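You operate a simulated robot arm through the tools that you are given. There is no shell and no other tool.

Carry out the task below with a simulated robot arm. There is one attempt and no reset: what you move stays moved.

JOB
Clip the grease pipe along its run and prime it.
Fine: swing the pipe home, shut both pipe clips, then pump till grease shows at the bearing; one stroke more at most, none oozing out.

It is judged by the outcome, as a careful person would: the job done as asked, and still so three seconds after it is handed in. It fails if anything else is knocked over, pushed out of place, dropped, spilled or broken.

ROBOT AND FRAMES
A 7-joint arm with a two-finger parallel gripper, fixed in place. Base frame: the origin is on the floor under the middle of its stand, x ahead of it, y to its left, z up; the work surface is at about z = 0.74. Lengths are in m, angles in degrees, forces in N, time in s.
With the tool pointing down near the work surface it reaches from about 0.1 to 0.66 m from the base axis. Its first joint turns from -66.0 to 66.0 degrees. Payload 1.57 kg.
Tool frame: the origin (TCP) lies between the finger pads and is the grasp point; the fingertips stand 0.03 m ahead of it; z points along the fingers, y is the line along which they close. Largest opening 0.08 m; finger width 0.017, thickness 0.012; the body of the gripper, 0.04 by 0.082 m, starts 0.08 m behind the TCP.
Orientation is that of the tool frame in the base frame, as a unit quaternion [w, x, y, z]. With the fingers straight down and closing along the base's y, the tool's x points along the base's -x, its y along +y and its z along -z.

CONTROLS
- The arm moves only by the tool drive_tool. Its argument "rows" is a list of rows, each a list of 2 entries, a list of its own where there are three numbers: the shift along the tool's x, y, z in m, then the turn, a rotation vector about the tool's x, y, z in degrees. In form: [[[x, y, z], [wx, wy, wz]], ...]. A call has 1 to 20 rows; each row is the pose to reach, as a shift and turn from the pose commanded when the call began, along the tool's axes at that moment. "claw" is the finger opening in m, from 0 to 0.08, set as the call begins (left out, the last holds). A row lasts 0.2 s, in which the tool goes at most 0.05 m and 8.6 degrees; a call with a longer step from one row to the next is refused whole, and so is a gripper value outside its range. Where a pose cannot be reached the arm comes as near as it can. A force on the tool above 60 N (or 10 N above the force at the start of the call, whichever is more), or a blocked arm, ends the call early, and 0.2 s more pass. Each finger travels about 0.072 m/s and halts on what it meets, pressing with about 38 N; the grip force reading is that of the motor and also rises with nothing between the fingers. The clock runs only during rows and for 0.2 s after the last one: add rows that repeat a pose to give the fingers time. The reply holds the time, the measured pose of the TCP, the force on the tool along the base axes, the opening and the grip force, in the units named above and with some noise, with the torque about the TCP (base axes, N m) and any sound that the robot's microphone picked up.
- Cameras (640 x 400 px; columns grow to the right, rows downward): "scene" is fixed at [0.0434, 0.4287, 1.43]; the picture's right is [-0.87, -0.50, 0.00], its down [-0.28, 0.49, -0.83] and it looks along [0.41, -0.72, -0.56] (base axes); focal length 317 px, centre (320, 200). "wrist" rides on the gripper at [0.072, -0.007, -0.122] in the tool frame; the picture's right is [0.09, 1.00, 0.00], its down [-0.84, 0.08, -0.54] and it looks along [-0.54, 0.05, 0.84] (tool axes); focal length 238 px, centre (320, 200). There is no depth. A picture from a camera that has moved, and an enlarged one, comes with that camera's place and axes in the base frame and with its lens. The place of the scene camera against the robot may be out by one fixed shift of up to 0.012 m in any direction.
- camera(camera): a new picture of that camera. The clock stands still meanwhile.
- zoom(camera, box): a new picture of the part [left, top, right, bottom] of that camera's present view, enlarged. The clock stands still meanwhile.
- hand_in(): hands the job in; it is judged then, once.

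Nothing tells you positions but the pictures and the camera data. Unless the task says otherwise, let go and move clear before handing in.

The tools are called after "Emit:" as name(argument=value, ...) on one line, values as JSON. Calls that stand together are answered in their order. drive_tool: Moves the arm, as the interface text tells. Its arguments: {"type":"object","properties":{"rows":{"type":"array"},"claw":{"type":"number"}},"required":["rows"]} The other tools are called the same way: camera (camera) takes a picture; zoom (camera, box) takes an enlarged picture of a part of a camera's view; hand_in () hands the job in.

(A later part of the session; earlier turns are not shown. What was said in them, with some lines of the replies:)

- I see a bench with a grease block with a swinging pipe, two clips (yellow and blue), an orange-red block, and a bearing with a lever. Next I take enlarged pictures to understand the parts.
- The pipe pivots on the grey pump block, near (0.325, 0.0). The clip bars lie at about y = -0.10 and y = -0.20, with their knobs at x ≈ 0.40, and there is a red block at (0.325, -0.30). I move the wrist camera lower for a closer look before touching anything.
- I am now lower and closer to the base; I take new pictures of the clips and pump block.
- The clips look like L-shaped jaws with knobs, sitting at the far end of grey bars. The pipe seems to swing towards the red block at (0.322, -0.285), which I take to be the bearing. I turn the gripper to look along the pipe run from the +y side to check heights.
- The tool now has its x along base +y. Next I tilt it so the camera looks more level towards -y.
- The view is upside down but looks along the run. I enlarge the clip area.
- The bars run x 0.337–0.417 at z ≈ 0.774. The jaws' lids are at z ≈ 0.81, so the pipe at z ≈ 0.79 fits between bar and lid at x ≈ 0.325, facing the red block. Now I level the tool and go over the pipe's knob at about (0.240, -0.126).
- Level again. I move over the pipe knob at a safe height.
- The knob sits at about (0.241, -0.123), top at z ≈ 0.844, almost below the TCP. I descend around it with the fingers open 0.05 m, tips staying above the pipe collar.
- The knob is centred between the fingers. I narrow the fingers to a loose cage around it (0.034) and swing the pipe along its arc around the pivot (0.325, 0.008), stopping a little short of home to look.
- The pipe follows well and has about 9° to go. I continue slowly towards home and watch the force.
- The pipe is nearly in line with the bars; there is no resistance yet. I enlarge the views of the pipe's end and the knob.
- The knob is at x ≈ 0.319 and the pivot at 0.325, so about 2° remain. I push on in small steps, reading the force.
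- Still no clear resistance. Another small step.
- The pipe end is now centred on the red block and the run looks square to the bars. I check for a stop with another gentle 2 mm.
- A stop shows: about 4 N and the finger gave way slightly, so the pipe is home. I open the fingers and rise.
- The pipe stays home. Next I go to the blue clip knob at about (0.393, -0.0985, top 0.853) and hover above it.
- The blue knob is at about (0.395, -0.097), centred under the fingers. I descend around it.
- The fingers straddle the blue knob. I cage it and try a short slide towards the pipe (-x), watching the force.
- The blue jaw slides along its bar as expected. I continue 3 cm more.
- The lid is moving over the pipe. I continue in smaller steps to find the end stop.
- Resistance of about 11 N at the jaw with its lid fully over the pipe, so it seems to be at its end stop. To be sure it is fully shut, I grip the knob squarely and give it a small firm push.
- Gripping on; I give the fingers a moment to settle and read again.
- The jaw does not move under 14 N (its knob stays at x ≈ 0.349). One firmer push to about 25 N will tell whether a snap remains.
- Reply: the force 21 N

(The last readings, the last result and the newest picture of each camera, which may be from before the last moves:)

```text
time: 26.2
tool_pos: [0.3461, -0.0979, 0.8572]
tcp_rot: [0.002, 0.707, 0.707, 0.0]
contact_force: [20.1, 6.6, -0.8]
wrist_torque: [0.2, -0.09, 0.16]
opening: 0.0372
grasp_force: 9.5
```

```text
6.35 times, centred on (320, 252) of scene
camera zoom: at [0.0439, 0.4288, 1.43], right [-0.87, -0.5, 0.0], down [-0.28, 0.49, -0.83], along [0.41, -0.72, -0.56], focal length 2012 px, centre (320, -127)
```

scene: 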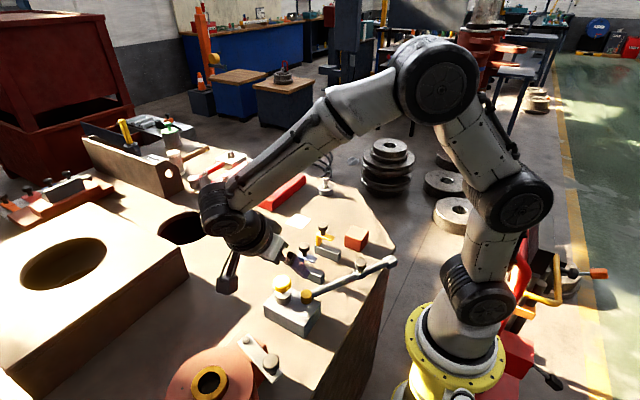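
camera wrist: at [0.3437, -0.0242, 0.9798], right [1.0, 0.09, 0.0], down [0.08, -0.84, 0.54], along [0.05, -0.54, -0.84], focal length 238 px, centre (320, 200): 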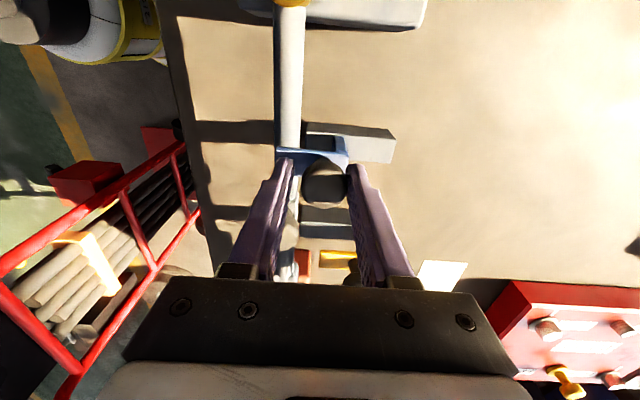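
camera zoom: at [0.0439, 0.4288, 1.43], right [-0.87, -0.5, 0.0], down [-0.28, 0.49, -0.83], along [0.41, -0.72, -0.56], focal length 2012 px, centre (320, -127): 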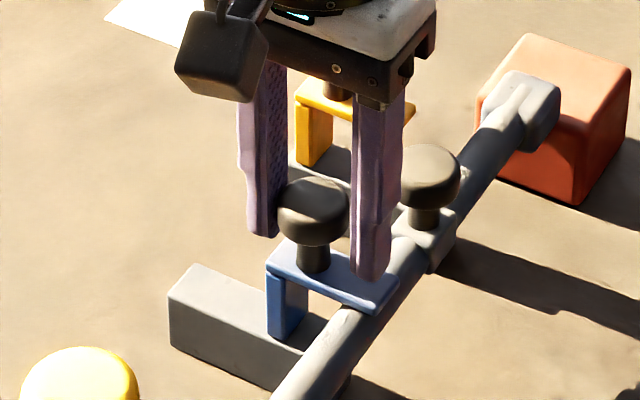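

No movement under 20 N, so the blue clip is at its stop and shut. I release and rise.

Emit:
drive_tool(claw=0.05, rows=[[[0, 0.004, 0], [0, 0, 0]], [[0, 0.004, 0], [0, 0, 0]], [[0, 0.004, -0.01], [0, 0, 0]], [[0, 0.004, -0.04], [0, 0, 0]], [[0, 0.004, -0.068], [0, 0, 0]], [[0, 0.004, -0.068], [0, 0, 0]]])

Emit:
camera(camera="wrist")

Emit:
zoom(camera="scene", box=[250, 205, 390, 293])

```text
time: 27.6
tool_pos: [0.3489, -0.0998, 0.9281]
tcp_rot: [0.0, 0.707, 0.707, 0.0]
contact_force: [0.0, 0.4, 0.2]
wrist_torque: [-0.02, 0.01, -0.01]
opening: 0.0499
grasp_force: 0.1
```

```text
taken
camera wrist: at [0.3417, -0.0267, 1.0492], right [1.0, 0.09, 0.0], down [0.08, -0.84, 0.54], along [0.05, -0.54, -0.84], focal length 238 px, centre (320, 200)
```

wrist: 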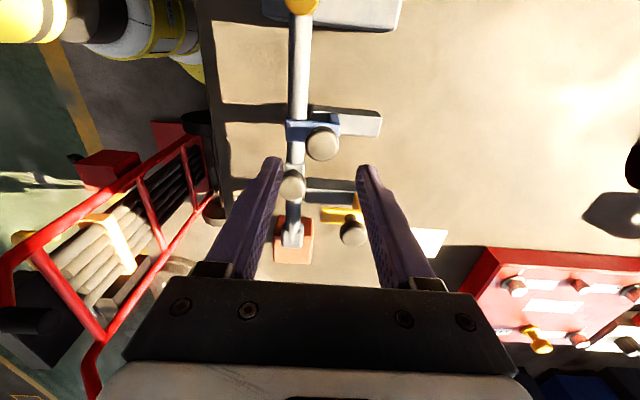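

```text
4.55 times, centred on (320, 249) of scene
camera zoom: at [0.0434, 0.4287, 1.43], right [-0.87, -0.5, 0.0], down [-0.28, 0.49, -0.83], along [0.41, -0.72, -0.56], focal length 1440 px, centre (320, -23)
```

zoom: 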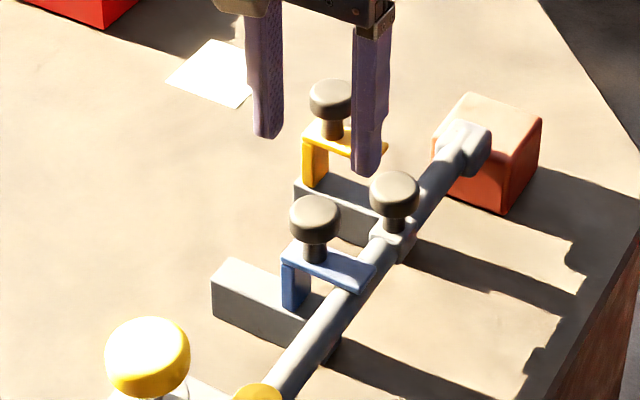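

The blue jaw stays shut over the pipe. Now to the yellow clip knob at about (0.393, -0.197).

Emit:
drive_tool(rows=[[[-0.03, 0.015, 0], [0, 0, 0]], [[-0.06, 0.03, 0], [0, 0, 0]], [[-0.09, 0.044, 0], [0, 0, 0]], [[-0.097, 0.044, 0], [0, 0, 0]], [[-0.097, 0.044, 0], [0, 0, 0]]])

Emit:
camera(camera="wrist")

```text
time: 28.8
tool_pos: [0.3923, -0.1955, 0.9287]
tcp_rot: [0.0, 0.707, 0.707, 0.0]
contact_force: [-0.2, 0.3, 0.5]
wrist_torque: [0.0, 0.01, -0.03]
opening: 0.0499
grasp_force: 0.1
```

```text
taken
camera wrist: at [0.3854, -0.122, 1.0493], right [1.0, 0.09, 0.0], down [0.08, -0.84, 0.54], along [0.05, -0.54, -0.84], focal length 238 px, centre (320, 200)
```

wrist: 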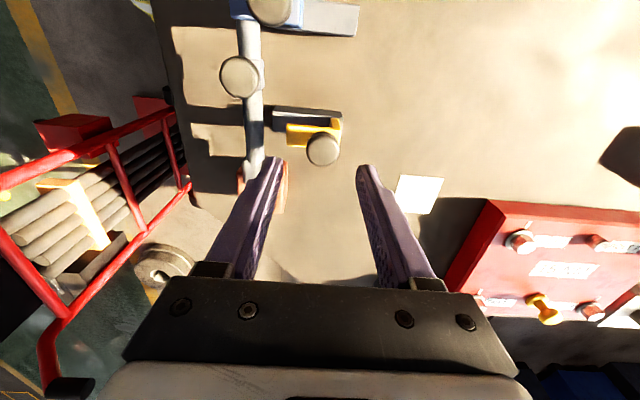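

The yellow knob is at about (0.394, -0.196), under the TCP. I descend around it.

Emit:
drive_tool(rows=[[[0, 0.002, 0.02], [0, 0, 0]], [[0, 0.002, 0.04], [0, 0, 0]], [[0, 0.002, 0.058], [0, 0, 0]], [[0, 0.002, 0.07], [0, 0, 0]], [[0, 0.002, 0.07], [0, 0, 0]]])

Emit:
camera(camera="wrist")

Emit:
zoom(camera="scene", box=[270, 200, 390, 275])

```text
time: 30.0
tool_pos: [0.3948, -0.1947, 0.8556]
tcp_rot: [-0.001, 0.707, 0.707, 0.001]
contact_force: [-0.1, 0.7, -0.1]
wrist_torque: [-0.02, 0.0, 0.0]
opening: 0.05
grasp_force: 0.1
```

```text
taken
camera wrist: at [0.3872, -0.1212, 0.9781], right [1.0, 0.09, 0.0], down [0.08, -0.84, 0.54], along [0.05, -0.54, -0.84], focal length 238 px, centre (320, 200)
```

wrist: 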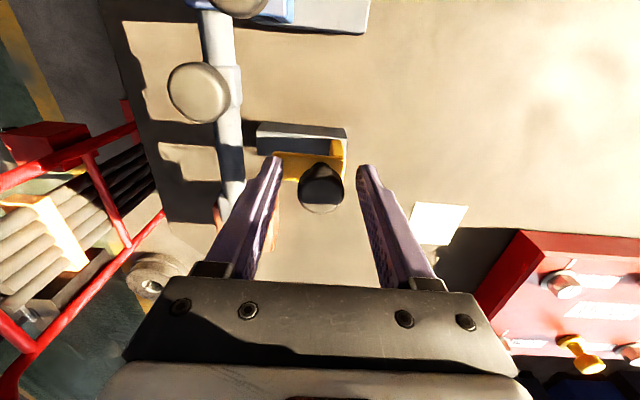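

```text
5.33 times, centred on (330, 238) of scene
camera zoom: at [0.0434, 0.4287, 1.43], right [-0.87, -0.5, 0.0], down [-0.28, 0.49, -0.83], along [0.41, -0.72, -0.56], focal length 1690 px, centre (267, 0)
```

zoom: 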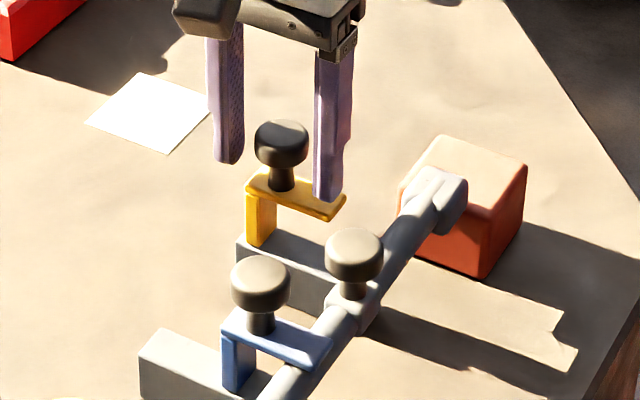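

Fingers straddle the yellow knob. I cage it and slide it towards the pipe.

Emit:
drive_tool(claw=0.034, rows=[[[0, 0, 0], [0, 0, 0]], [[0, 0, 0], [0, 0, 0]], [[0, -0.005, 0], [0, 0, 0]], [[0, -0.01, 0], [0, 0, 0]], [[0, -0.015, 0], [0, 0, 0]], [[0, -0.02, 0], [0, 0, 0]], [[0, -0.025, 0], [0, 0, 0]], [[0, -0.03, 0], [0, 0, 0]], [[0, -0.035, 0], [0, 0, 0]], [[0, -0.04, 0], [0, 0, 0]], [[0, -0.04, 0], [0, 0, 0]]])

Emit:
zoom(camera="scene", box=[270, 200, 390, 275])

```text
time: 32.4
tool_pos: [0.3555, -0.194, 0.8562]
tcp_rot: [-0.001, 0.707, 0.707, 0.0]
contact_force: [2.1, 0.2, 0.5]
wrist_torque: [0.0, -0.05, -0.02]
opening: 0.035
grasp_force: 0.4
```

```text
5.33 times, centred on (330, 238) of scene
camera zoom: at [0.0434, 0.4287, 1.43], right [-0.87, -0.5, 0.0], down [-0.28, 0.49, -0.83], along [0.41, -0.72, -0.56], focal length 1690 px, centre (267, 0)
```

zoom: 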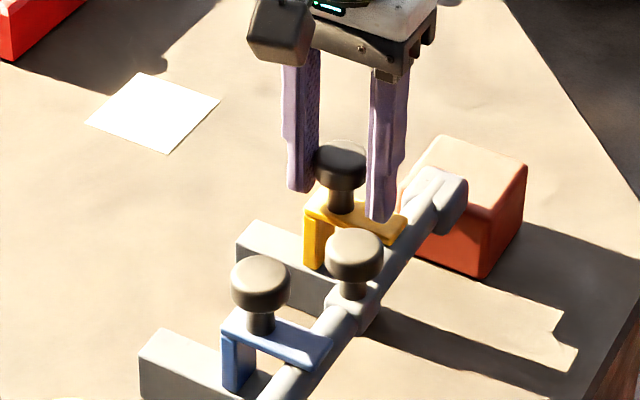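

The yellow lid is over the pipe. I push the last millimetres to its stop.

Emit:
drive_tool(rows=[[[0, -0.003, 0], [0, 0, 0]], [[0, -0.006, 0], [0, 0, 0]], [[0, -0.009, 0], [0, 0, 0]], [[0, -0.012, 0], [0, 0, 0]], [[0, -0.012, 0], [0, 0, 0]]])

Emit:
zoom(camera="scene", box=[270, 200, 390, 275])

Emit:
zoom(camera="wrist", box=[220, 90, 440, 270])

```text
time: 33.6
tool_pos: [0.3449, -0.1938, 0.8576]
tcp_rot: [0.001, 0.707, 0.707, 0.001]
contact_force: [9.8, -0.9, -2.1]
wrist_torque: [-0.12, 0.04, 0.07]
opening: 0.0423
grasp_force: 4.7
```

```text
5.33 times, centred on (330, 238) of scene
camera zoom: at [0.0436, 0.4287, 1.43], right [-0.87, -0.5, 0.0], down [-0.28, 0.49, -0.83], along [0.41, -0.72, -0.56], focal length 1690 px, centre (267, 0)
```

zoom: 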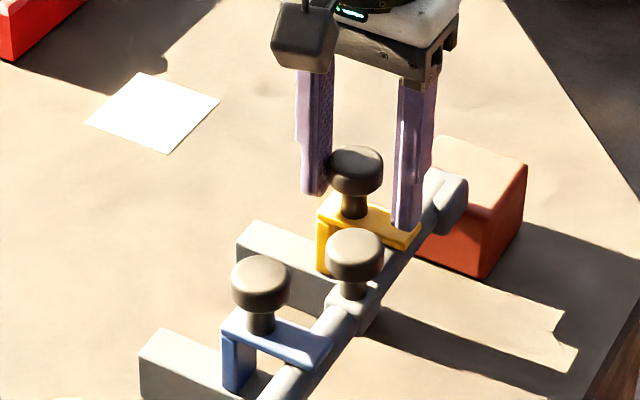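

```text
2.22 times, centred on (330, 180) of wrist
camera zoom: at [0.3364, -0.1211, 0.978], right [1.0, 0.09, 0.0], down [0.08, -0.84, 0.54], along [0.05, -0.54, -0.84], focal length 530 px, centre (298, 244)
```

zoom: 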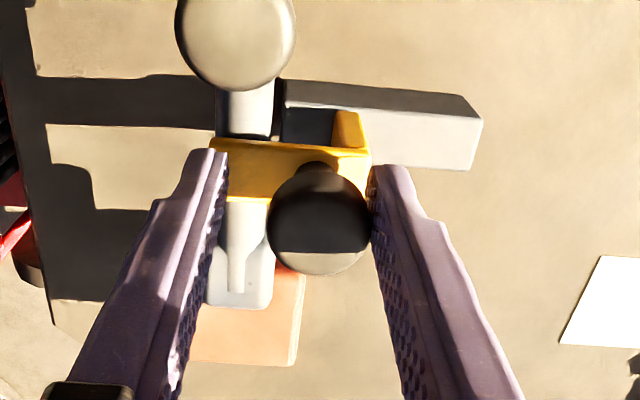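

The yellow clip stops at the same place (knob x ≈ 0.349) with about 10 N. I release and rise, then look at everything.

Emit:
drive_tool(claw=0.05, rows=[[[0, 0.004, 0], [0, 0, 0]], [[0, 0.004, 0], [0, 0, 0]], [[0, 0.004, -0.01], [0, 0, 0]], [[0, 0.004, -0.04], [0, 0, 0]], [[0, 0.004, -0.075], [0, 0, 0]], [[0, 0.004, -0.075], [0, 0, 0]]])

Emit:
camera(camera="wrist")

Emit:
zoom(camera="scene", box=[260, 200, 380, 300])

```text
time: 35.0
tool_pos: [0.3483, -0.1938, 0.9326]
tcp_rot: [0.001, 0.707, 0.707, 0.0]
contact_force: [-0.4, -0.3, 0.5]
wrist_torque: [-0.01, 0.0, 0.02]
opening: 0.0501
grasp_force: 0.1
```

```text
taken
camera wrist: at [0.3398, -0.1211, 1.0536], right [1.0, 0.09, 0.0], down [0.08, -0.84, 0.54], along [0.05, -0.54, -0.84], focal length 238 px, centre (320, 200)
```

wrist: 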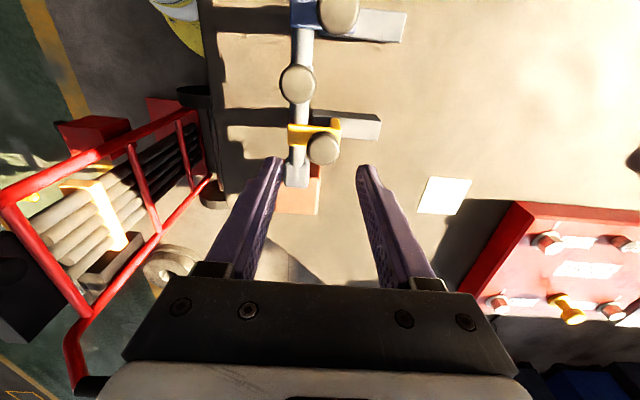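

```text
4.00 times, centred on (320, 250) of scene
camera zoom: at [0.0434, 0.4287, 1.43], right [-0.87, -0.5, 0.0], down [-0.28, 0.49, -0.83], along [0.41, -0.72, -0.56], focal length 1268 px, centre (320, 0)
```

zoom: 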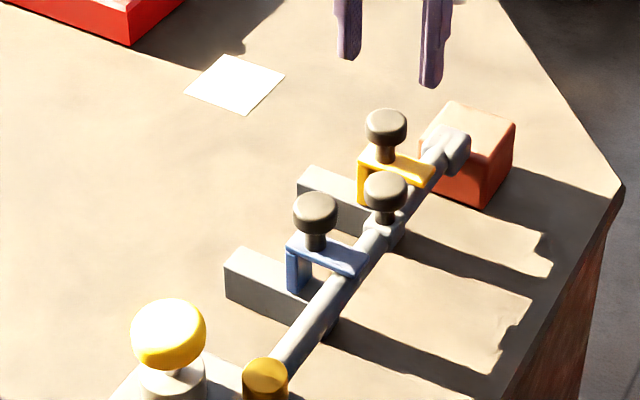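

Both clips are shut and the pipe sits home against the red block. Now I move over the yellow pump cap near (0.372, 0.03, top ≈ 0.85) with closed fingers, high above it.

Emit:
drive_tool(claw=0.0, rows=[[[0, 0, -0.03], [0, 0, 0]], [[0.03, 0.004, -0.03], [0, 0, 0]], [[0.06, 0.007, -0.03], [0, 0, 0]], [[0.09, 0.01, -0.03], [0, 0, 0]], [[0.12, 0.013, -0.03], [0, 0, 0]], [[0.15, 0.016, -0.03], [0, 0, 0]], [[0.18, 0.019, -0.03], [0, 0, 0]], [[0.21, 0.022, -0.03], [0, 0, 0]], [[0.224, 0.024, -0.03], [0, 0, 0]], [[0.224, 0.024, -0.03], [0, 0, 0]]])

Emit:
camera(camera="wrist")

Emit:
zoom(camera="scene", box=[240, 230, 360, 330])

Emit:
zoom(camera="scene", box=[320, 210, 400, 260])

```text
time: 37.2
tool_pos: [0.3708, 0.0311, 0.9618]
tcp_rot: [-0.001, 0.707, 0.707, 0.001]
contact_force: [0.0, 0.5, -0.8]
wrist_torque: [0.0, 0.02, -0.03]
opening: 0.0
grasp_force: 21.5
```

```text
taken
camera wrist: at [0.363, 0.1042, 1.0823], right [1.0, 0.09, 0.0], down [0.08, -0.84, 0.54], along [0.05, -0.54, -0.84], focal length 238 px, centre (320, 200)
```

wrist: 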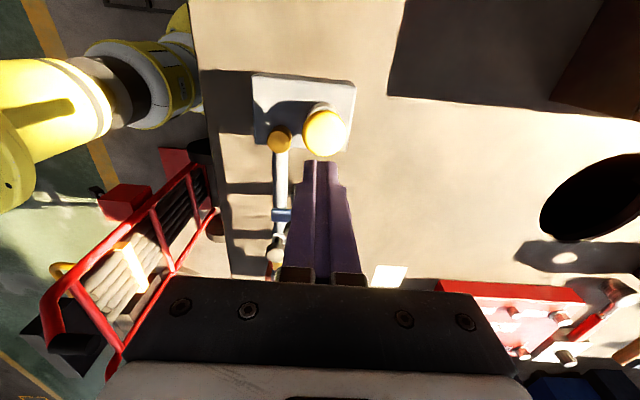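

```text
4.00 times, centred on (300, 280) of scene
camera zoom: at [0.0434, 0.4287, 1.43], right [-0.87, -0.5, 0.0], down [-0.28, 0.49, -0.83], along [0.41, -0.72, -0.56], focal length 1268 px, centre (400, -120)
```

zoom: 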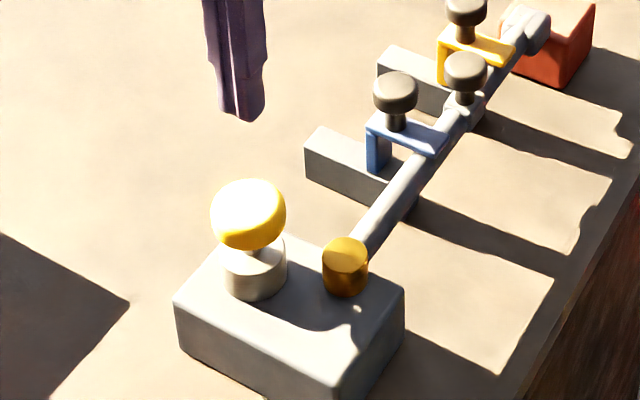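

```text
8.00 times, centred on (360, 235) of scene
camera zoom: at [0.0434, 0.4287, 1.43], right [-0.87, -0.5, 0.0], down [-0.28, 0.49, -0.83], along [0.41, -0.72, -0.56], focal length 2535 px, centre (0, -80)
```

zoom: 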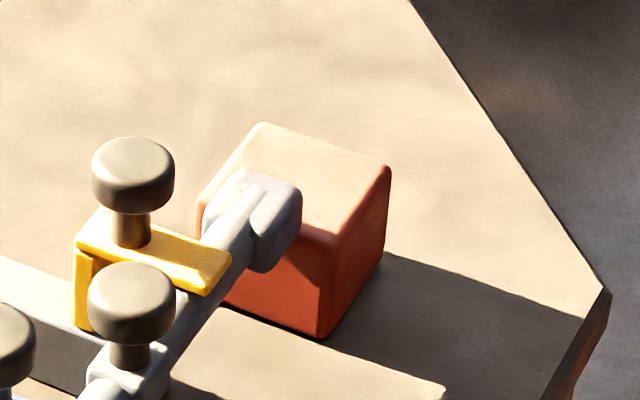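

The pump cap is centred at about (0.3735, 0.032) with its top near 0.859. I line up and lower the closed fingers to just above it.

Emit:
drive_tool(rows=[[[0.001, 0.0027, 0.02], [0, 0, 0]], [[0.001, 0.0027, 0.04], [0, 0, 0]], [[0.001, 0.0027, 0.058], [0, 0, 0]], [[0.001, 0.0027, 0.058], [0, 0, 0]]])

Emit:
zoom(camera="wrist", box=[220, 60, 440, 240])

Emit:
zoom(camera="scene", box=[240, 240, 340, 330])

Emit:
camera(camera="scene")

```text
time: 38.2
tool_pos: [0.3734, 0.0305, 0.9031]
tcp_rot: [0.001, 0.707, 0.707, 0.0]
contact_force: [0.5, 0.0, 0.5]
wrist_torque: [-0.01, 0.0, 0.01]
opening: 0.0
grasp_force: 21.8
```

```text
2.22 times, centred on (330, 150) of wrist
camera zoom: at [0.3656, 0.1047, 1.0237], right [1.0, 0.09, 0.0], down [0.08, -0.84, 0.54], along [0.05, -0.54, -0.84], focal length 530 px, centre (298, 311)
```

zoom: 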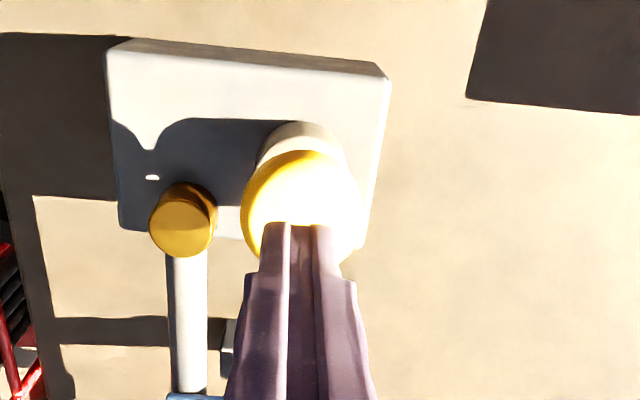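

```text
4.44 times, centred on (290, 285) of scene
camera zoom: at [0.0434, 0.4287, 1.43], right [-0.87, -0.5, 0.0], down [-0.28, 0.49, -0.83], along [0.41, -0.72, -0.56], focal length 1408 px, centre (453, -178)
```

zoom: 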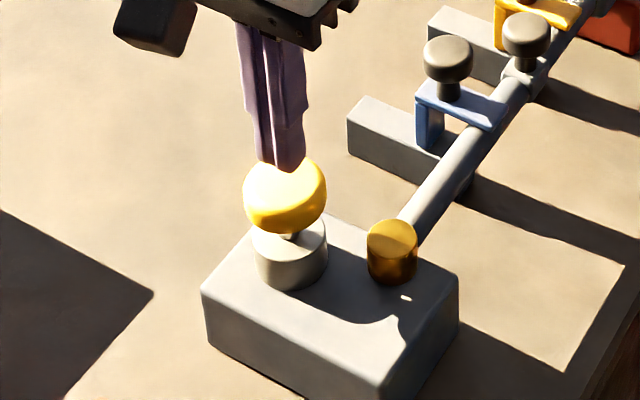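

```text
taken
```

scene: 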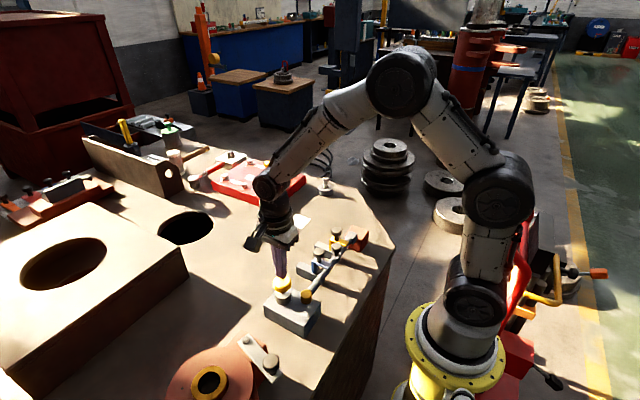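

Tips are just over the cap. I shift 3 mm in y and press down gently, first 1.8 cm, to feel where the cap is and how it moves.

Emit:
drive_tool(rows=[[[0.003, 0, 0.004], [0, 0, 0]], [[0.003, 0, 0.008], [0, 0, 0]], [[0.003, 0, 0.012], [0, 0, 0]], [[0.003, 0, 0.015], [0, 0, 0]], [[0.003, 0, 0.018], [0, 0, 0]], [[0.003, 0, 0.018], [0, 0, 0]]])

Emit:
zoom(camera="scene", box=[240, 240, 340, 330])

```text
time: 39.6
tool_pos: [0.3745, 0.0336, 0.8847]
tcp_rot: [0.0, 0.707, 0.707, 0.0]
contact_force: [0.1, 0.5, -1.1]
wrist_torque: [0.03, -0.03, 0.0]
opening: 0.0
grasp_force: 21.0
```

```text
4.44 times, centred on (290, 285) of scene
camera zoom: at [0.0434, 0.4287, 1.43], right [-0.87, -0.5, 0.0], down [-0.28, 0.49, -0.83], along [0.41, -0.72, -0.56], focal length 1408 px, centre (453, -178)
```

zoom: 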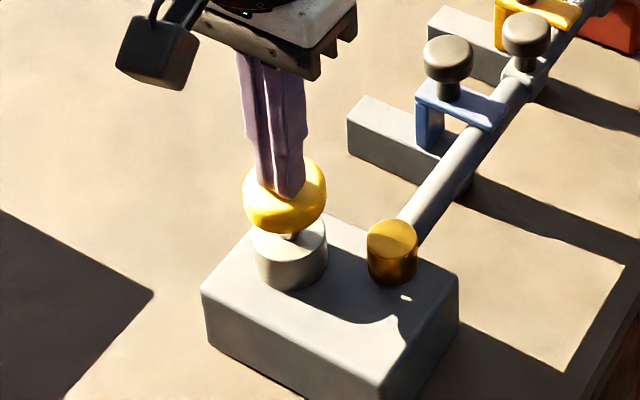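

No contact yet at tip z ≈ 0.855. I go down further in small steps.

Emit:
drive_tool(rows=[[[0, 0, 0.002], [0, 0, 0]], [[0, 0, 0.004], [0, 0, 0]], [[0, 0, 0.006], [0, 0, 0]], [[0, 0, 0.006], [0, 0, 0]]])

Emit:
zoom(camera="scene", box=[240, 240, 340, 330])

```text
time: 40.6
tool_pos: [0.373, 0.0348, 0.8796]
tcp_rot: [0.0, 0.707, 0.707, 0.001]
contact_force: [-2.3, 1.4, 6.3]
wrist_torque: [0.07, 0.08, 0.0]
opening: 0.0
grasp_force: 21.2
```

```text
4.44 times, centred on (290, 285) of scene
camera zoom: at [0.0432, 0.4287, 1.43], right [-0.87, -0.5, 0.0], down [-0.28, 0.49, -0.83], along [0.41, -0.72, -0.56], focal length 1408 px, centre (453, -178)
```

zoom: 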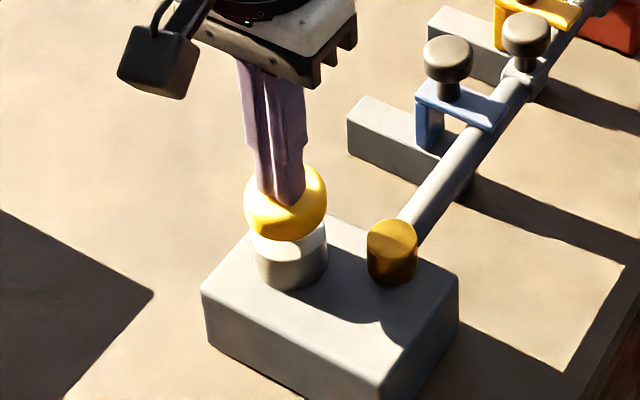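

Contact at tip z ≈ 0.852 and the cap moves down with about 6 N. I press on to find the bottom of the stroke.

Emit:
drive_tool(rows=[[[0, 0, 0.003], [0, 0, 0]], [[0, 0, 0.006], [0, 0, 0]], [[0, 0, 0.009], [0, 0, 0]], [[0, 0, 0.009], [0, 0, 0]]])

Emit:
zoom(camera="scene", box=[240, 240, 340, 330])

Emit:
zoom(camera="scene", box=[320, 210, 400, 260])

```text
time: 41.6
tool_pos: [0.374, 0.0335, 0.8704]
tcp_rot: [0.001, 0.707, 0.707, 0.0]
contact_force: [0.7, 1.2, 8.8]
wrist_torque: [0.02, -0.02, 0.01]
opening: 0.0
grasp_force: 21.0
```

```text
4.44 times, centred on (290, 285) of scene
camera zoom: at [0.0433, 0.4287, 1.43], right [-0.87, -0.5, 0.0], down [-0.28, 0.49, -0.83], along [0.41, -0.72, -0.56], focal length 1408 px, centre (453, -178)
```

zoom: 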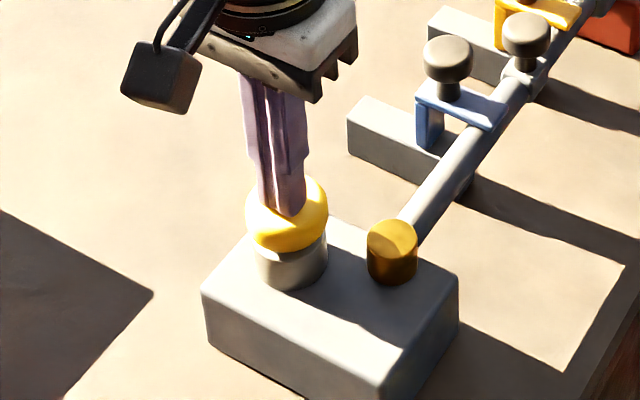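

```text
8.00 times, centred on (360, 235) of scene
camera zoom: at [0.0433, 0.4287, 1.43], right [-0.87, -0.5, 0.0], down [-0.28, 0.49, -0.83], along [0.41, -0.72, -0.56], focal length 2535 px, centre (0, -80)
```

zoom: 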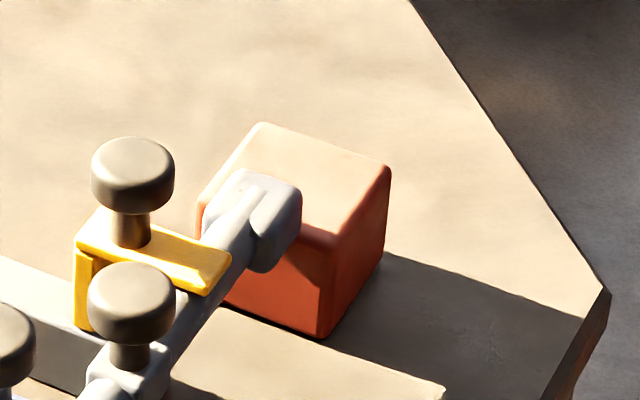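

Still springy at about 9 N. I press a bit further to the bottom.

Emit:
drive_tool(rows=[[[0, 0, 0.002], [0, 0, 0]], [[0, 0, 0.004], [0, 0, 0]], [[0, 0, 0.006], [0, 0, 0]], [[0, 0, 0.006], [0, 0, 0]]])

Emit:
zoom(camera="scene", box=[240, 240, 340, 330])

Emit:
zoom(camera="scene", box=[320, 210, 400, 260])

```text
time: 42.6
tool_pos: [0.3746, 0.0342, 0.8641]
tcp_rot: [0.0, 0.707, 0.707, 0.0]
contact_force: [1.1, -3.0, 9.8]
wrist_torque: [-0.08, -0.04, -0.03]
opening: 0.0
grasp_force: 21.5
```

```text
4.44 times, centred on (290, 285) of scene
camera zoom: at [0.0433, 0.4286, 1.43], right [-0.87, -0.5, 0.0], down [-0.28, 0.49, -0.83], along [0.41, -0.72, -0.56], focal length 1408 px, centre (453, -178)
```

zoom: 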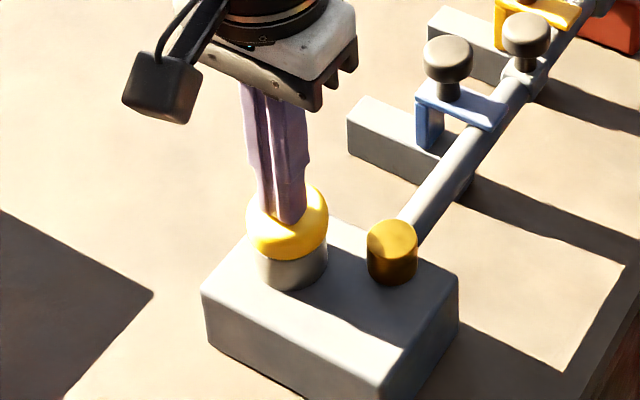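

```text
8.00 times, centred on (360, 235) of scene
camera zoom: at [0.0433, 0.4286, 1.43], right [-0.87, -0.5, 0.0], down [-0.28, 0.49, -0.83], along [0.41, -0.72, -0.56], focal length 2535 px, centre (0, -80)
```

zoom: 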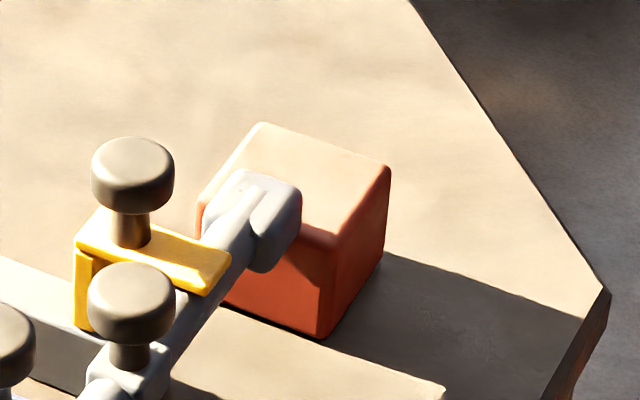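

Force still rises slowly (about 10 N), so the bottom isn't reached. A few millimetres more.

Emit:
drive_tool(rows=[[[0, 0, 0.002], [0, 0, 0]], [[0, 0, 0.004], [0, 0, 0]], [[0, 0, 0.006], [0, 0, 0]], [[0, 0, 0.006], [0, 0, 0]]])

Emit:
zoom(camera="scene", box=[240, 240, 340, 330])

Emit:
zoom(camera="scene", box=[320, 210, 400, 260])

```text
time: 43.6
tool_pos: [0.3742, 0.034, 0.8593]
tcp_rot: [0.0, 0.707, 0.707, -0.001]
contact_force: [-2.4, -1.5, 10.0]
wrist_torque: [-0.05, 0.12, -0.03]
opening: 0.0
grasp_force: 21.4
```

```text
4.44 times, centred on (290, 285) of scene
camera zoom: at [0.0432, 0.4286, 1.43], right [-0.87, -0.5, 0.0], down [-0.28, 0.49, -0.83], along [0.41, -0.72, -0.56], focal length 1408 px, centre (453, -178)
```

zoom: 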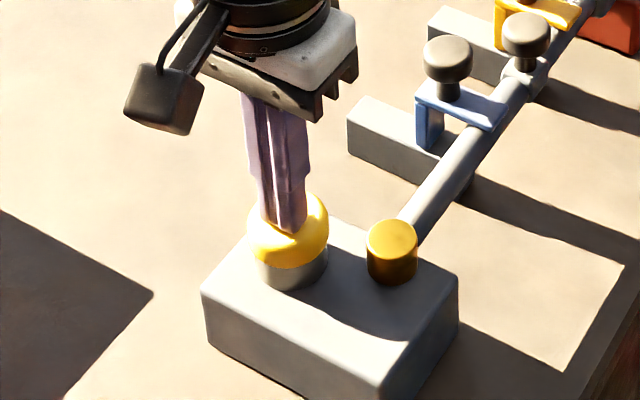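

```text
8.00 times, centred on (360, 235) of scene
camera zoom: at [0.0432, 0.4286, 1.43], right [-0.87, -0.5, 0.0], down [-0.28, 0.49, -0.83], along [0.41, -0.72, -0.56], focal length 2535 px, centre (0, -80)
```

zoom: 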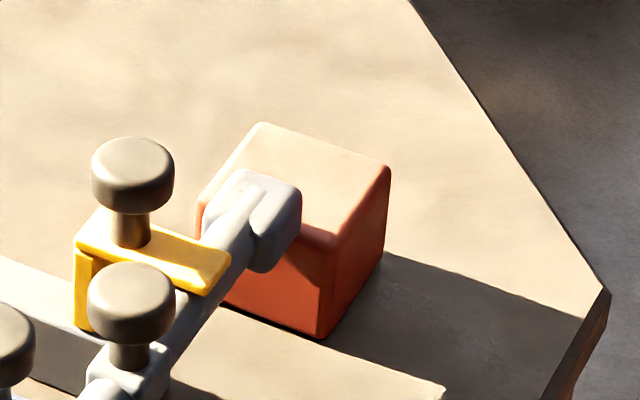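

Travel so far is about 2.3 cm and it is still springy. I press further, watching for a hard bottom.

Emit:
drive_tool(rows=[[[0, 0, 0.002], [0, 0, 0]], [[0, 0, 0.004], [0, 0, 0]], [[0, 0, 0.004], [0, 0, 0]]])

Emit:
zoom(camera="scene", box=[240, 240, 340, 330])

Emit:
zoom(camera="scene", box=[320, 210, 400, 260])

```text
time: 44.4
tool_pos: [0.3736, 0.0342, 0.8536]
tcp_rot: [0.001, 0.707, 0.707, 0.0]
contact_force: [-5.1, -5.2, 15.5]
wrist_torque: [-0.17, 0.18, 0.01]
opening: 0.0002
grasp_force: 21.5
```

```text
4.44 times, centred on (290, 285) of scene
camera zoom: at [0.043, 0.4285, 1.4301], right [-0.87, -0.5, 0.0], down [-0.28, 0.49, -0.83], along [0.42, -0.72, -0.56], focal length 1408 px, centre (453, -178)
```

zoom: 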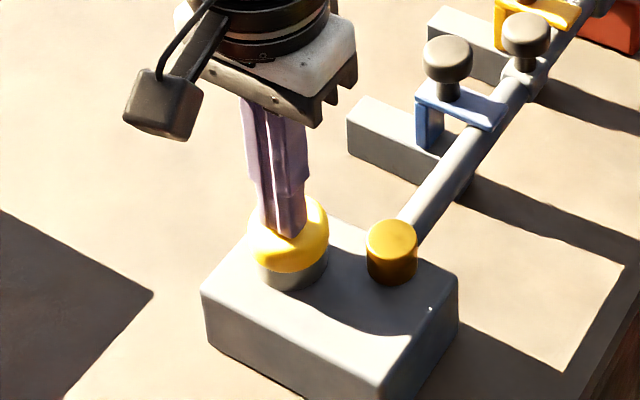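

```text
8.00 times, centred on (360, 235) of scene
camera zoom: at [0.043, 0.4285, 1.4301], right [-0.87, -0.5, 0.0], down [-0.28, 0.49, -0.83], along [0.42, -0.72, -0.56], focal length 2535 px, centre (0, -80)
```

zoom: 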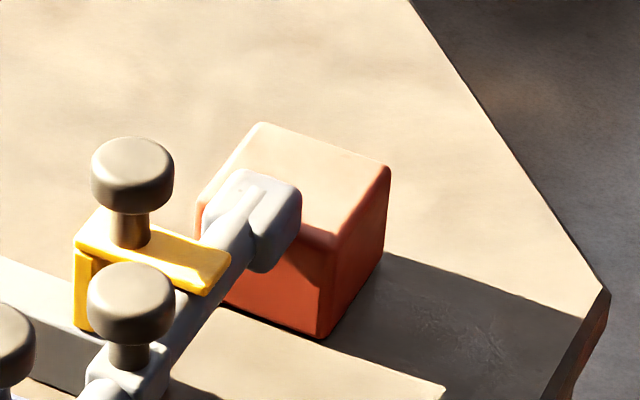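

Force jumps to about 16 N and the cap has hardly moved since, so that is the bottom. I release the first stroke by rising fully.

Emit:
drive_tool(rows=[[[0, 0, -0.01], [0, 0, 0]], [[0, 0, -0.02], [0, 0, 0]], [[0, 0, -0.03], [0, 0, 0]], [[0, 0, -0.042], [0, 0, 0]], [[0, 0, -0.042], [0, 0, 0]]])

Emit:
zoom(camera="scene", box=[240, 240, 340, 330])

Emit:
zoom(camera="scene", box=[320, 210, 400, 260])

Emit:
camera(camera="wrist")

Emit:
camera(camera="scene")

```text
time: 45.6
tool_pos: [0.3737, 0.0357, 0.895]
tcp_rot: [-0.001, 0.707, 0.707, -0.001]
contact_force: [0.6, -0.5, -0.1]
wrist_torque: [-0.03, 0.02, 0.03]
opening: 0.0
grasp_force: 20.5
```

```text
4.44 times, centred on (290, 285) of scene
camera zoom: at [0.0434, 0.4287, 1.43], right [-0.87, -0.5, 0.0], down [-0.28, 0.49, -0.83], along [0.41, -0.72, -0.56], focal length 1408 px, centre (453, -178)
```

zoom: 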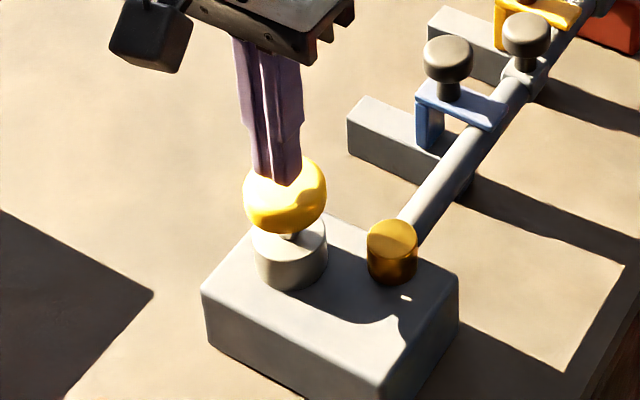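

```text
8.00 times, centred on (360, 235) of scene
camera zoom: at [0.0434, 0.4287, 1.43], right [-0.87, -0.5, 0.0], down [-0.28, 0.49, -0.83], along [0.41, -0.72, -0.56], focal length 2535 px, centre (0, -80)
```

zoom: 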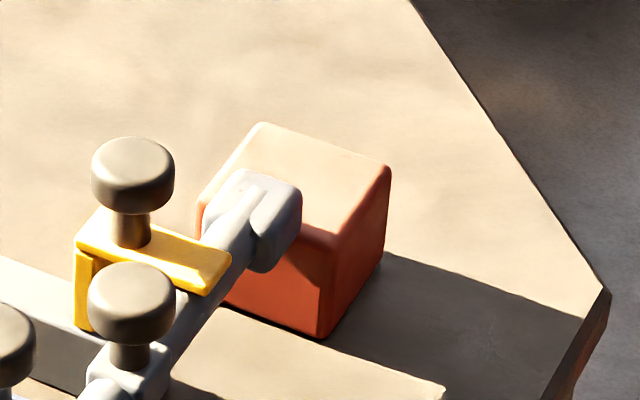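

```text
taken
camera wrist: at [0.3661, 0.1078, 1.0167], right [1.0, 0.09, 0.0], down [0.08, -0.84, 0.54], along [0.05, -0.54, -0.84], focal length 238 px, centre (320, 200)
```

wrist: 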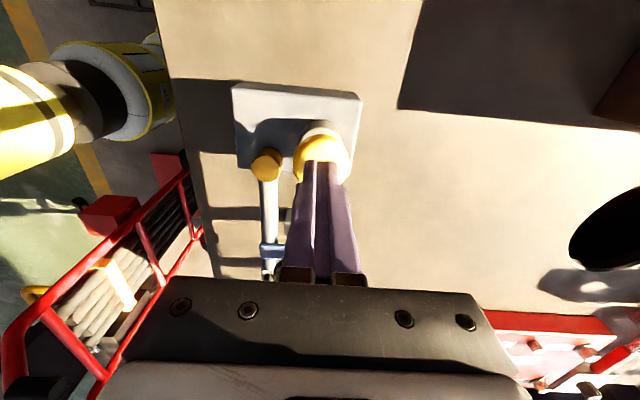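

```text
taken
```

scene: 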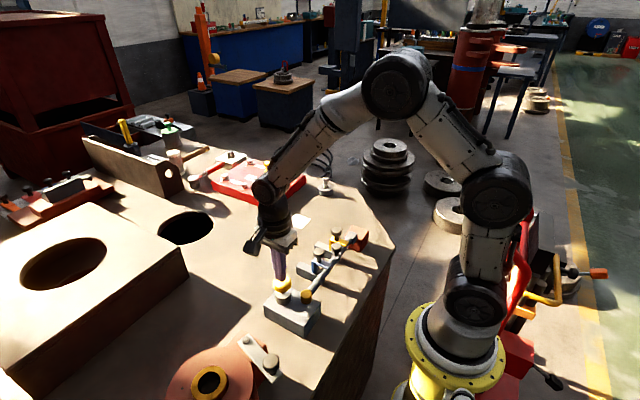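

The cap sprung back and no grease shows on the visible sides of the red block after one stroke. I move over to the block to look at it closely from above, so I know its sides well.

Emit:
drive_tool(rows=[[[0, 0, -0.035], [0, 0, 0]], [[0, 0, -0.07], [0, 0, 0]], [[-0.03, 0, -0.07], [0, 0, 0]], [[-0.07, 0, -0.07], [0, 0, 0]], [[-0.11, 0, -0.07], [0, 0, 0]], [[-0.15, -0.005, -0.07], [0, 0, 0]], [[-0.19, -0.01, -0.07], [0, 0, 0]], [[-0.23, -0.015, -0.07], [0, 0, 0]], [[-0.26, -0.015, -0.07], [0, 0, 0]], [[-0.28, -0.015, -0.07], [0, 0, 0]], [[-0.28, -0.015, -0.07], [0, 0, 0]]])

Emit:
camera(camera="wrist")

Emit:
zoom(camera="wrist", box=[220, 70, 380, 170])

```text
time: 48.0
tool_pos: [0.3591, -0.2472, 0.966]
tcp_rot: [0.0, 0.707, 0.707, 0.0]
contact_force: [0.4, 0.1, -0.5]
wrist_torque: [0.01, 0.02, -0.01]
opening: 0.0
grasp_force: 21.4
```

```text
taken
camera wrist: at [0.3517, -0.1745, 1.0871], right [1.0, 0.09, 0.0], down [0.08, -0.84, 0.54], along [0.05, -0.54, -0.84], focal length 238 px, centre (320, 200)
```

wrist: 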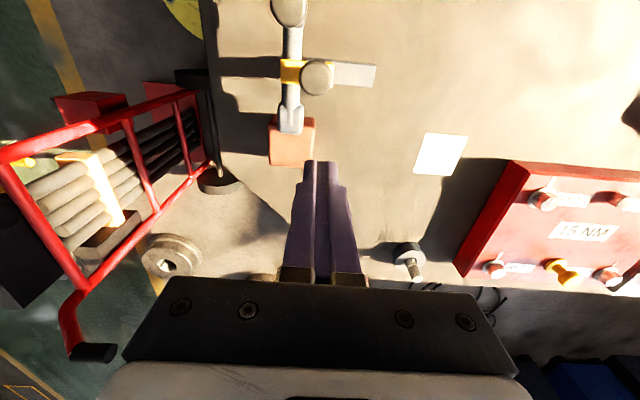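

```text
4.00 times, centred on (300, 120) of wrist
camera zoom: at [0.3517, -0.1745, 1.0871], right [1.0, 0.09, 0.0], down [0.08, -0.84, 0.54], along [0.05, -0.54, -0.84], focal length 953 px, centre (400, 520)
```

zoom: 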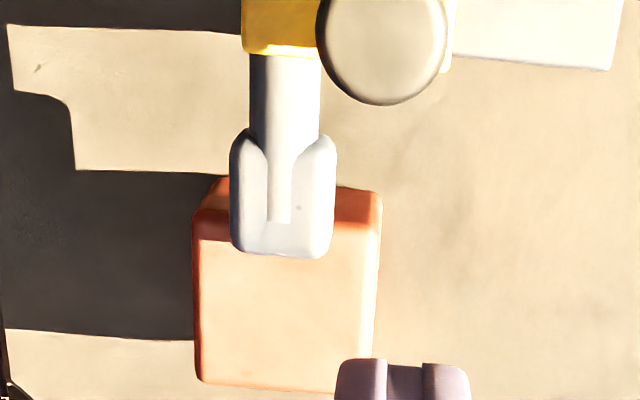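

No grease on the top or +y side yet. I go back to the pump for the second stroke.

Emit:
drive_tool(rows=[[[0.04, 0.005, 0], [0, 0, 0]], [[0.08, 0.01, 0], [0, 0, 0]], [[0.12, 0.0146, 0], [0, 0, 0]], [[0.16, 0.0146, 0], [0, 0, 0]], [[0.2, 0.0146, 0], [0, 0, 0]], [[0.24, 0.0146, 0], [0, 0, 0]], [[0.27, 0.0146, 0], [0, 0, 0]], [[0.281, 0.0146, 0], [0, 0, 0]], [[0.281, 0.0146, 0.035], [0, 0, 0]], [[0.281, 0.0146, 0.07], [0, 0, 0]], [[0.281, 0.0146, 0.07], [0, 0, 0]]])

Emit:
zoom(camera="scene", box=[240, 240, 340, 330])

```text
time: 50.4
tool_pos: [0.3729, 0.0358, 0.895]
tcp_rot: [0.0, 0.707, 0.707, 0.0]
contact_force: [-0.7, -0.2, 0.6]
wrist_torque: [0.0, -0.02, -0.01]
opening: 0.0001
grasp_force: 21.2
```

```text
4.44 times, centred on (290, 285) of scene
camera zoom: at [0.0434, 0.4287, 1.43], right [-0.87, -0.5, 0.0], down [-0.28, 0.49, -0.83], along [0.41, -0.72, -0.56], focal length 1408 px, centre (453, -178)
```

zoom: 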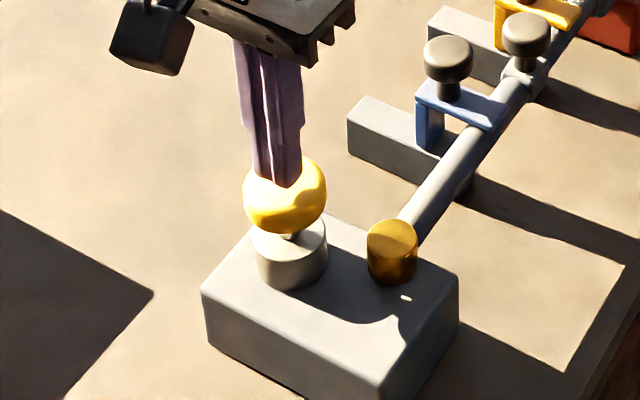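

Aligned over the cap again. Second stroke: press down 4.1 cm, hold, and release.

Emit:
drive_tool(rows=[[[0, 0, 0.007], [0, 0, 0]], [[0, 0, 0.013], [0, 0, 0]], [[0, 0, 0.018], [0, 0, 0]], [[0, 0, 0.023], [0, 0, 0]], [[0, 0, 0.028], [0, 0, 0]], [[0, 0, 0.033], [0, 0, 0]], [[0, 0, 0.037], [0, 0, 0]], [[0, 0, 0.041], [0, 0, 0]], [[0, 0, 0.041], [0, 0, 0]]])

Emit:
zoom(camera="scene", box=[320, 210, 400, 260])

Emit:
zoom(camera="scene", box=[240, 240, 340, 330])

```text
time: 52.4
tool_pos: [0.3737, 0.0341, 0.8548]
tcp_rot: [0.0, 0.708, 0.707, -0.001]
contact_force: [-5.8, -1.5, 13.0]
wrist_torque: [-0.03, 0.16, 0.0]
opening: 0.0002
grasp_force: 21.8
```

```text
8.00 times, centred on (360, 235) of scene
camera zoom: at [0.0431, 0.4286, 1.43], right [-0.87, -0.5, 0.0], down [-0.28, 0.49, -0.83], along [0.42, -0.72, -0.56], focal length 2535 px, centre (0, -80)
```

zoom: 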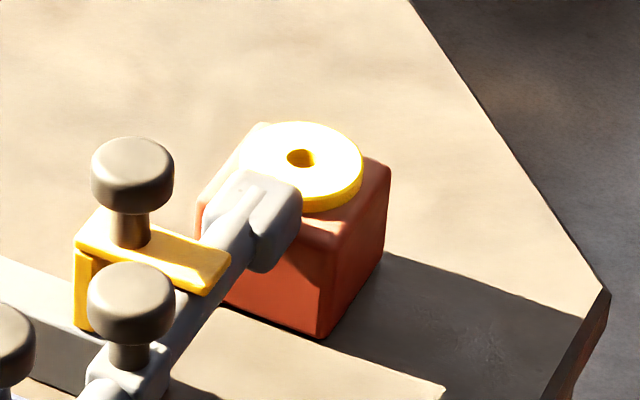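

```text
4.44 times, centred on (290, 285) of scene
camera zoom: at [0.0431, 0.4286, 1.43], right [-0.87, -0.5, 0.0], down [-0.28, 0.49, -0.83], along [0.42, -0.72, -0.56], focal length 1408 px, centre (453, -178)
```

zoom: 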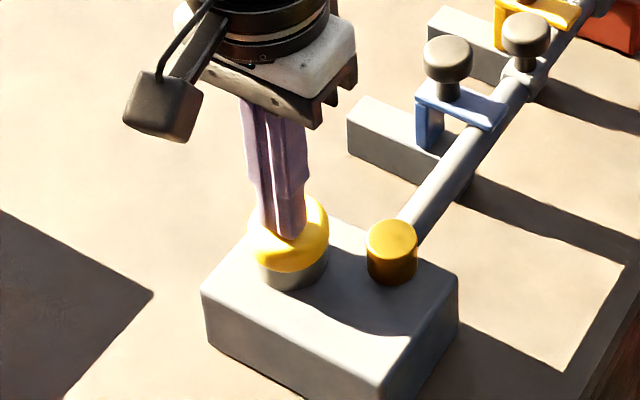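

A yellow ring of grease now shows on top of the bearing block, so pumping stops here. I release the cap by rising straight up and move clear.

Emit:
drive_tool(rows=[[[0, 0, -0.01], [0, 0, 0]], [[0, 0, -0.02], [0, 0, 0]], [[0, 0, -0.03], [0, 0, 0]], [[0, 0, -0.05], [0, 0, 0]], [[0, 0, -0.09], [0, 0, 0]], [[0, 0, -0.13], [0, 0, 0]], [[0, 0, -0.17], [0, 0, 0]], [[0, 0, -0.2], [0, 0, 0]], [[0, 0, -0.2], [0, 0, 0]]])

Emit:
camera(camera="scene")

Emit:
zoom(camera="scene", box=[320, 210, 400, 260])

Emit:
zoom(camera="scene", box=[240, 210, 400, 320])

Emit:
camera(camera="wrist")

```text
time: 54.4
tool_pos: [0.3738, 0.0365, 1.0565]
tcp_rot: [0.0, 0.707, 0.707, 0.0]
contact_force: [-0.2, -0.1, 0.1]
wrist_torque: [0.0, 0.01, 0.03]
opening: 0.0001
grasp_force: 21.3
```

```text
taken
```

scene: 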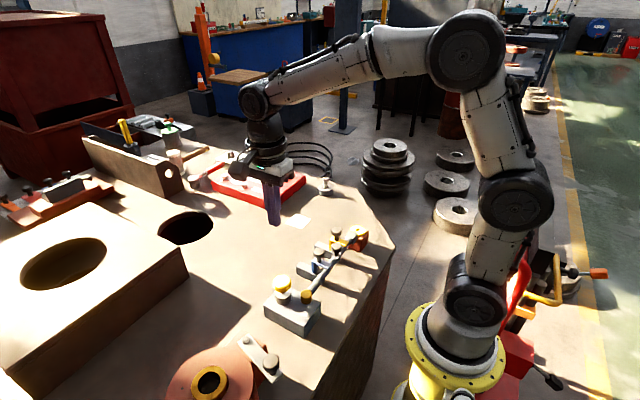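

```text
8.00 times, centred on (360, 235) of scene
camera zoom: at [0.0434, 0.4287, 1.43], right [-0.87, -0.5, 0.0], down [-0.28, 0.49, -0.83], along [0.41, -0.72, -0.56], focal length 2535 px, centre (0, -80)
```

zoom: 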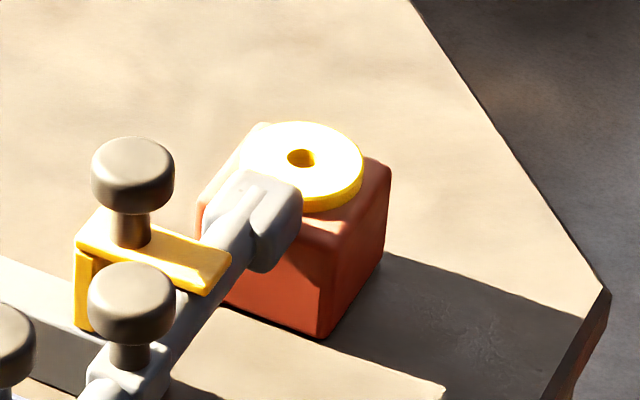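

```text
3.64 times, centred on (320, 265) of scene
camera zoom: at [0.0434, 0.4287, 1.43], right [-0.87, -0.5, 0.0], down [-0.28, 0.49, -0.83], along [0.41, -0.72, -0.56], focal length 1152 px, centre (320, -36)
```

zoom: 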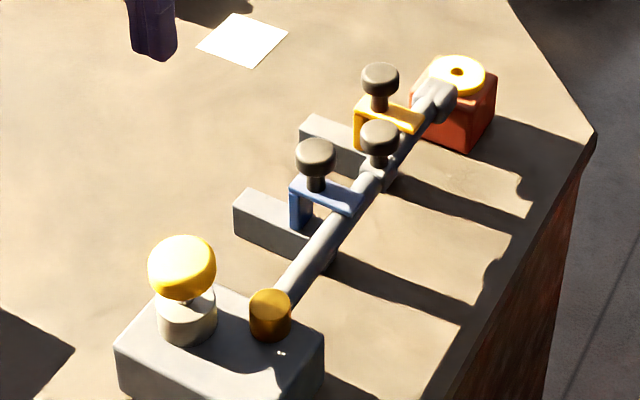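

```text
taken
camera wrist: at [0.3662, 0.1091, 1.1774], right [1.0, 0.09, 0.0], down [0.08, -0.84, 0.54], along [0.05, -0.54, -0.84], focal length 238 px, centre (320, 200)
```

wrist: 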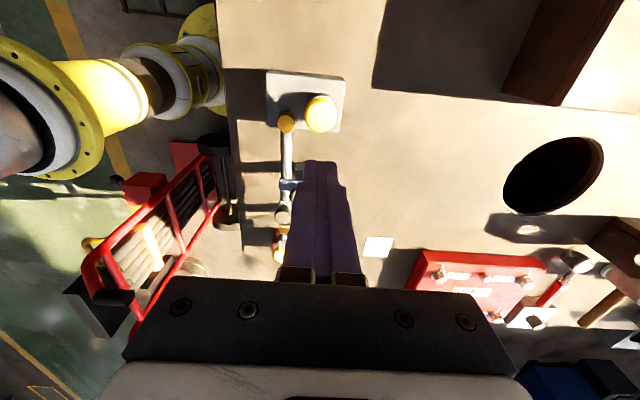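

Grease shows as a neat ring, the cap is back up, both clips are shut and the pipe is home. I wait a few seconds clear of everything and check that nothing changes.

Emit:
drive_tool(rows=[[[0, 0, 0], [0, 0, 0]], [[0, 0, 0], [0, 0, 0]], [[0, 0, 0], [0, 0, 0]], [[0, 0, 0], [0, 0, 0]], [[0, 0, 0], [0, 0, 0]], [[0, 0, 0], [0, 0, 0]], [[0, 0, 0], [0, 0, 0]], [[0, 0, 0], [0, 0, 0]], [[0, 0, 0], [0, 0, 0]], [[0, 0, 0], [0, 0, 0]], [[0, 0, 0], [0, 0, 0]], [[0, 0, 0], [0, 0, 0]], [[0, 0, 0], [0, 0, 0]], [[0, 0, 0], [0, 0, 0]], [[0, 0, 0], [0, 0, 0]]])

Emit:
zoom(camera="scene", box=[240, 210, 400, 320])

```text
time: 57.6
tool_pos: [0.3747, 0.036, 1.057]
tcp_rot: [0.0, 0.707, 0.708, -0.001]
contact_force: [0.0, -0.9, -0.7]
wrist_torque: [0.04, 0.01, -0.04]
opening: 0.0
grasp_force: 21.5
```

```text
3.64 times, centred on (320, 265) of scene
camera zoom: at [0.0434, 0.4287, 1.43], right [-0.87, -0.5, 0.0], down [-0.28, 0.49, -0.83], along [0.41, -0.72, -0.56], focal length 1152 px, centre (320, -36)
```

zoom: 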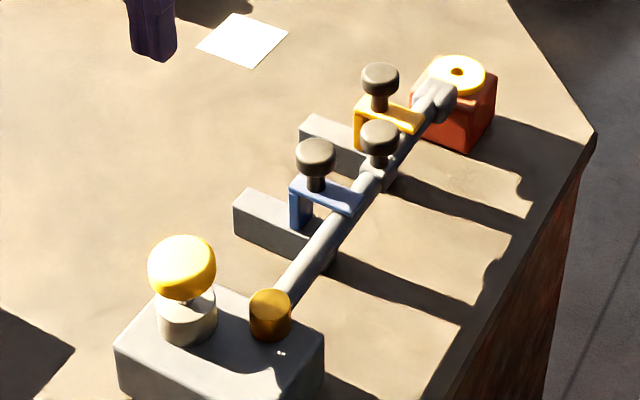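

After three seconds nothing has changed: the pipe is home, both clips are shut, the grease ring is steady on the bearing, and the arm is clear. I hand the job in.

Emit:
hand_in()

```text
The job is handed in.
```

The pipe is home, both clips are shut over it, and the line is primed. I've handed the job in.

- **Pipe:** I swung it in by its knob until it met its stop, with its end against the red bearing block. It stayed there when I let go.
- **Clips:** I slid both jaws over the pipe to their end stops. The blue one held under a 20 N push. The yellow one stopped at the same position under about 10 N.
- **Priming:** This took two full strokes. Nothing showed after the first; on the second, a ring of grease appeared on top of the block, so I stopped there with no extra stroke.

I waited about three seconds with the arm clear. The grease ring had not grown, and nothing else on the bench looked moved.
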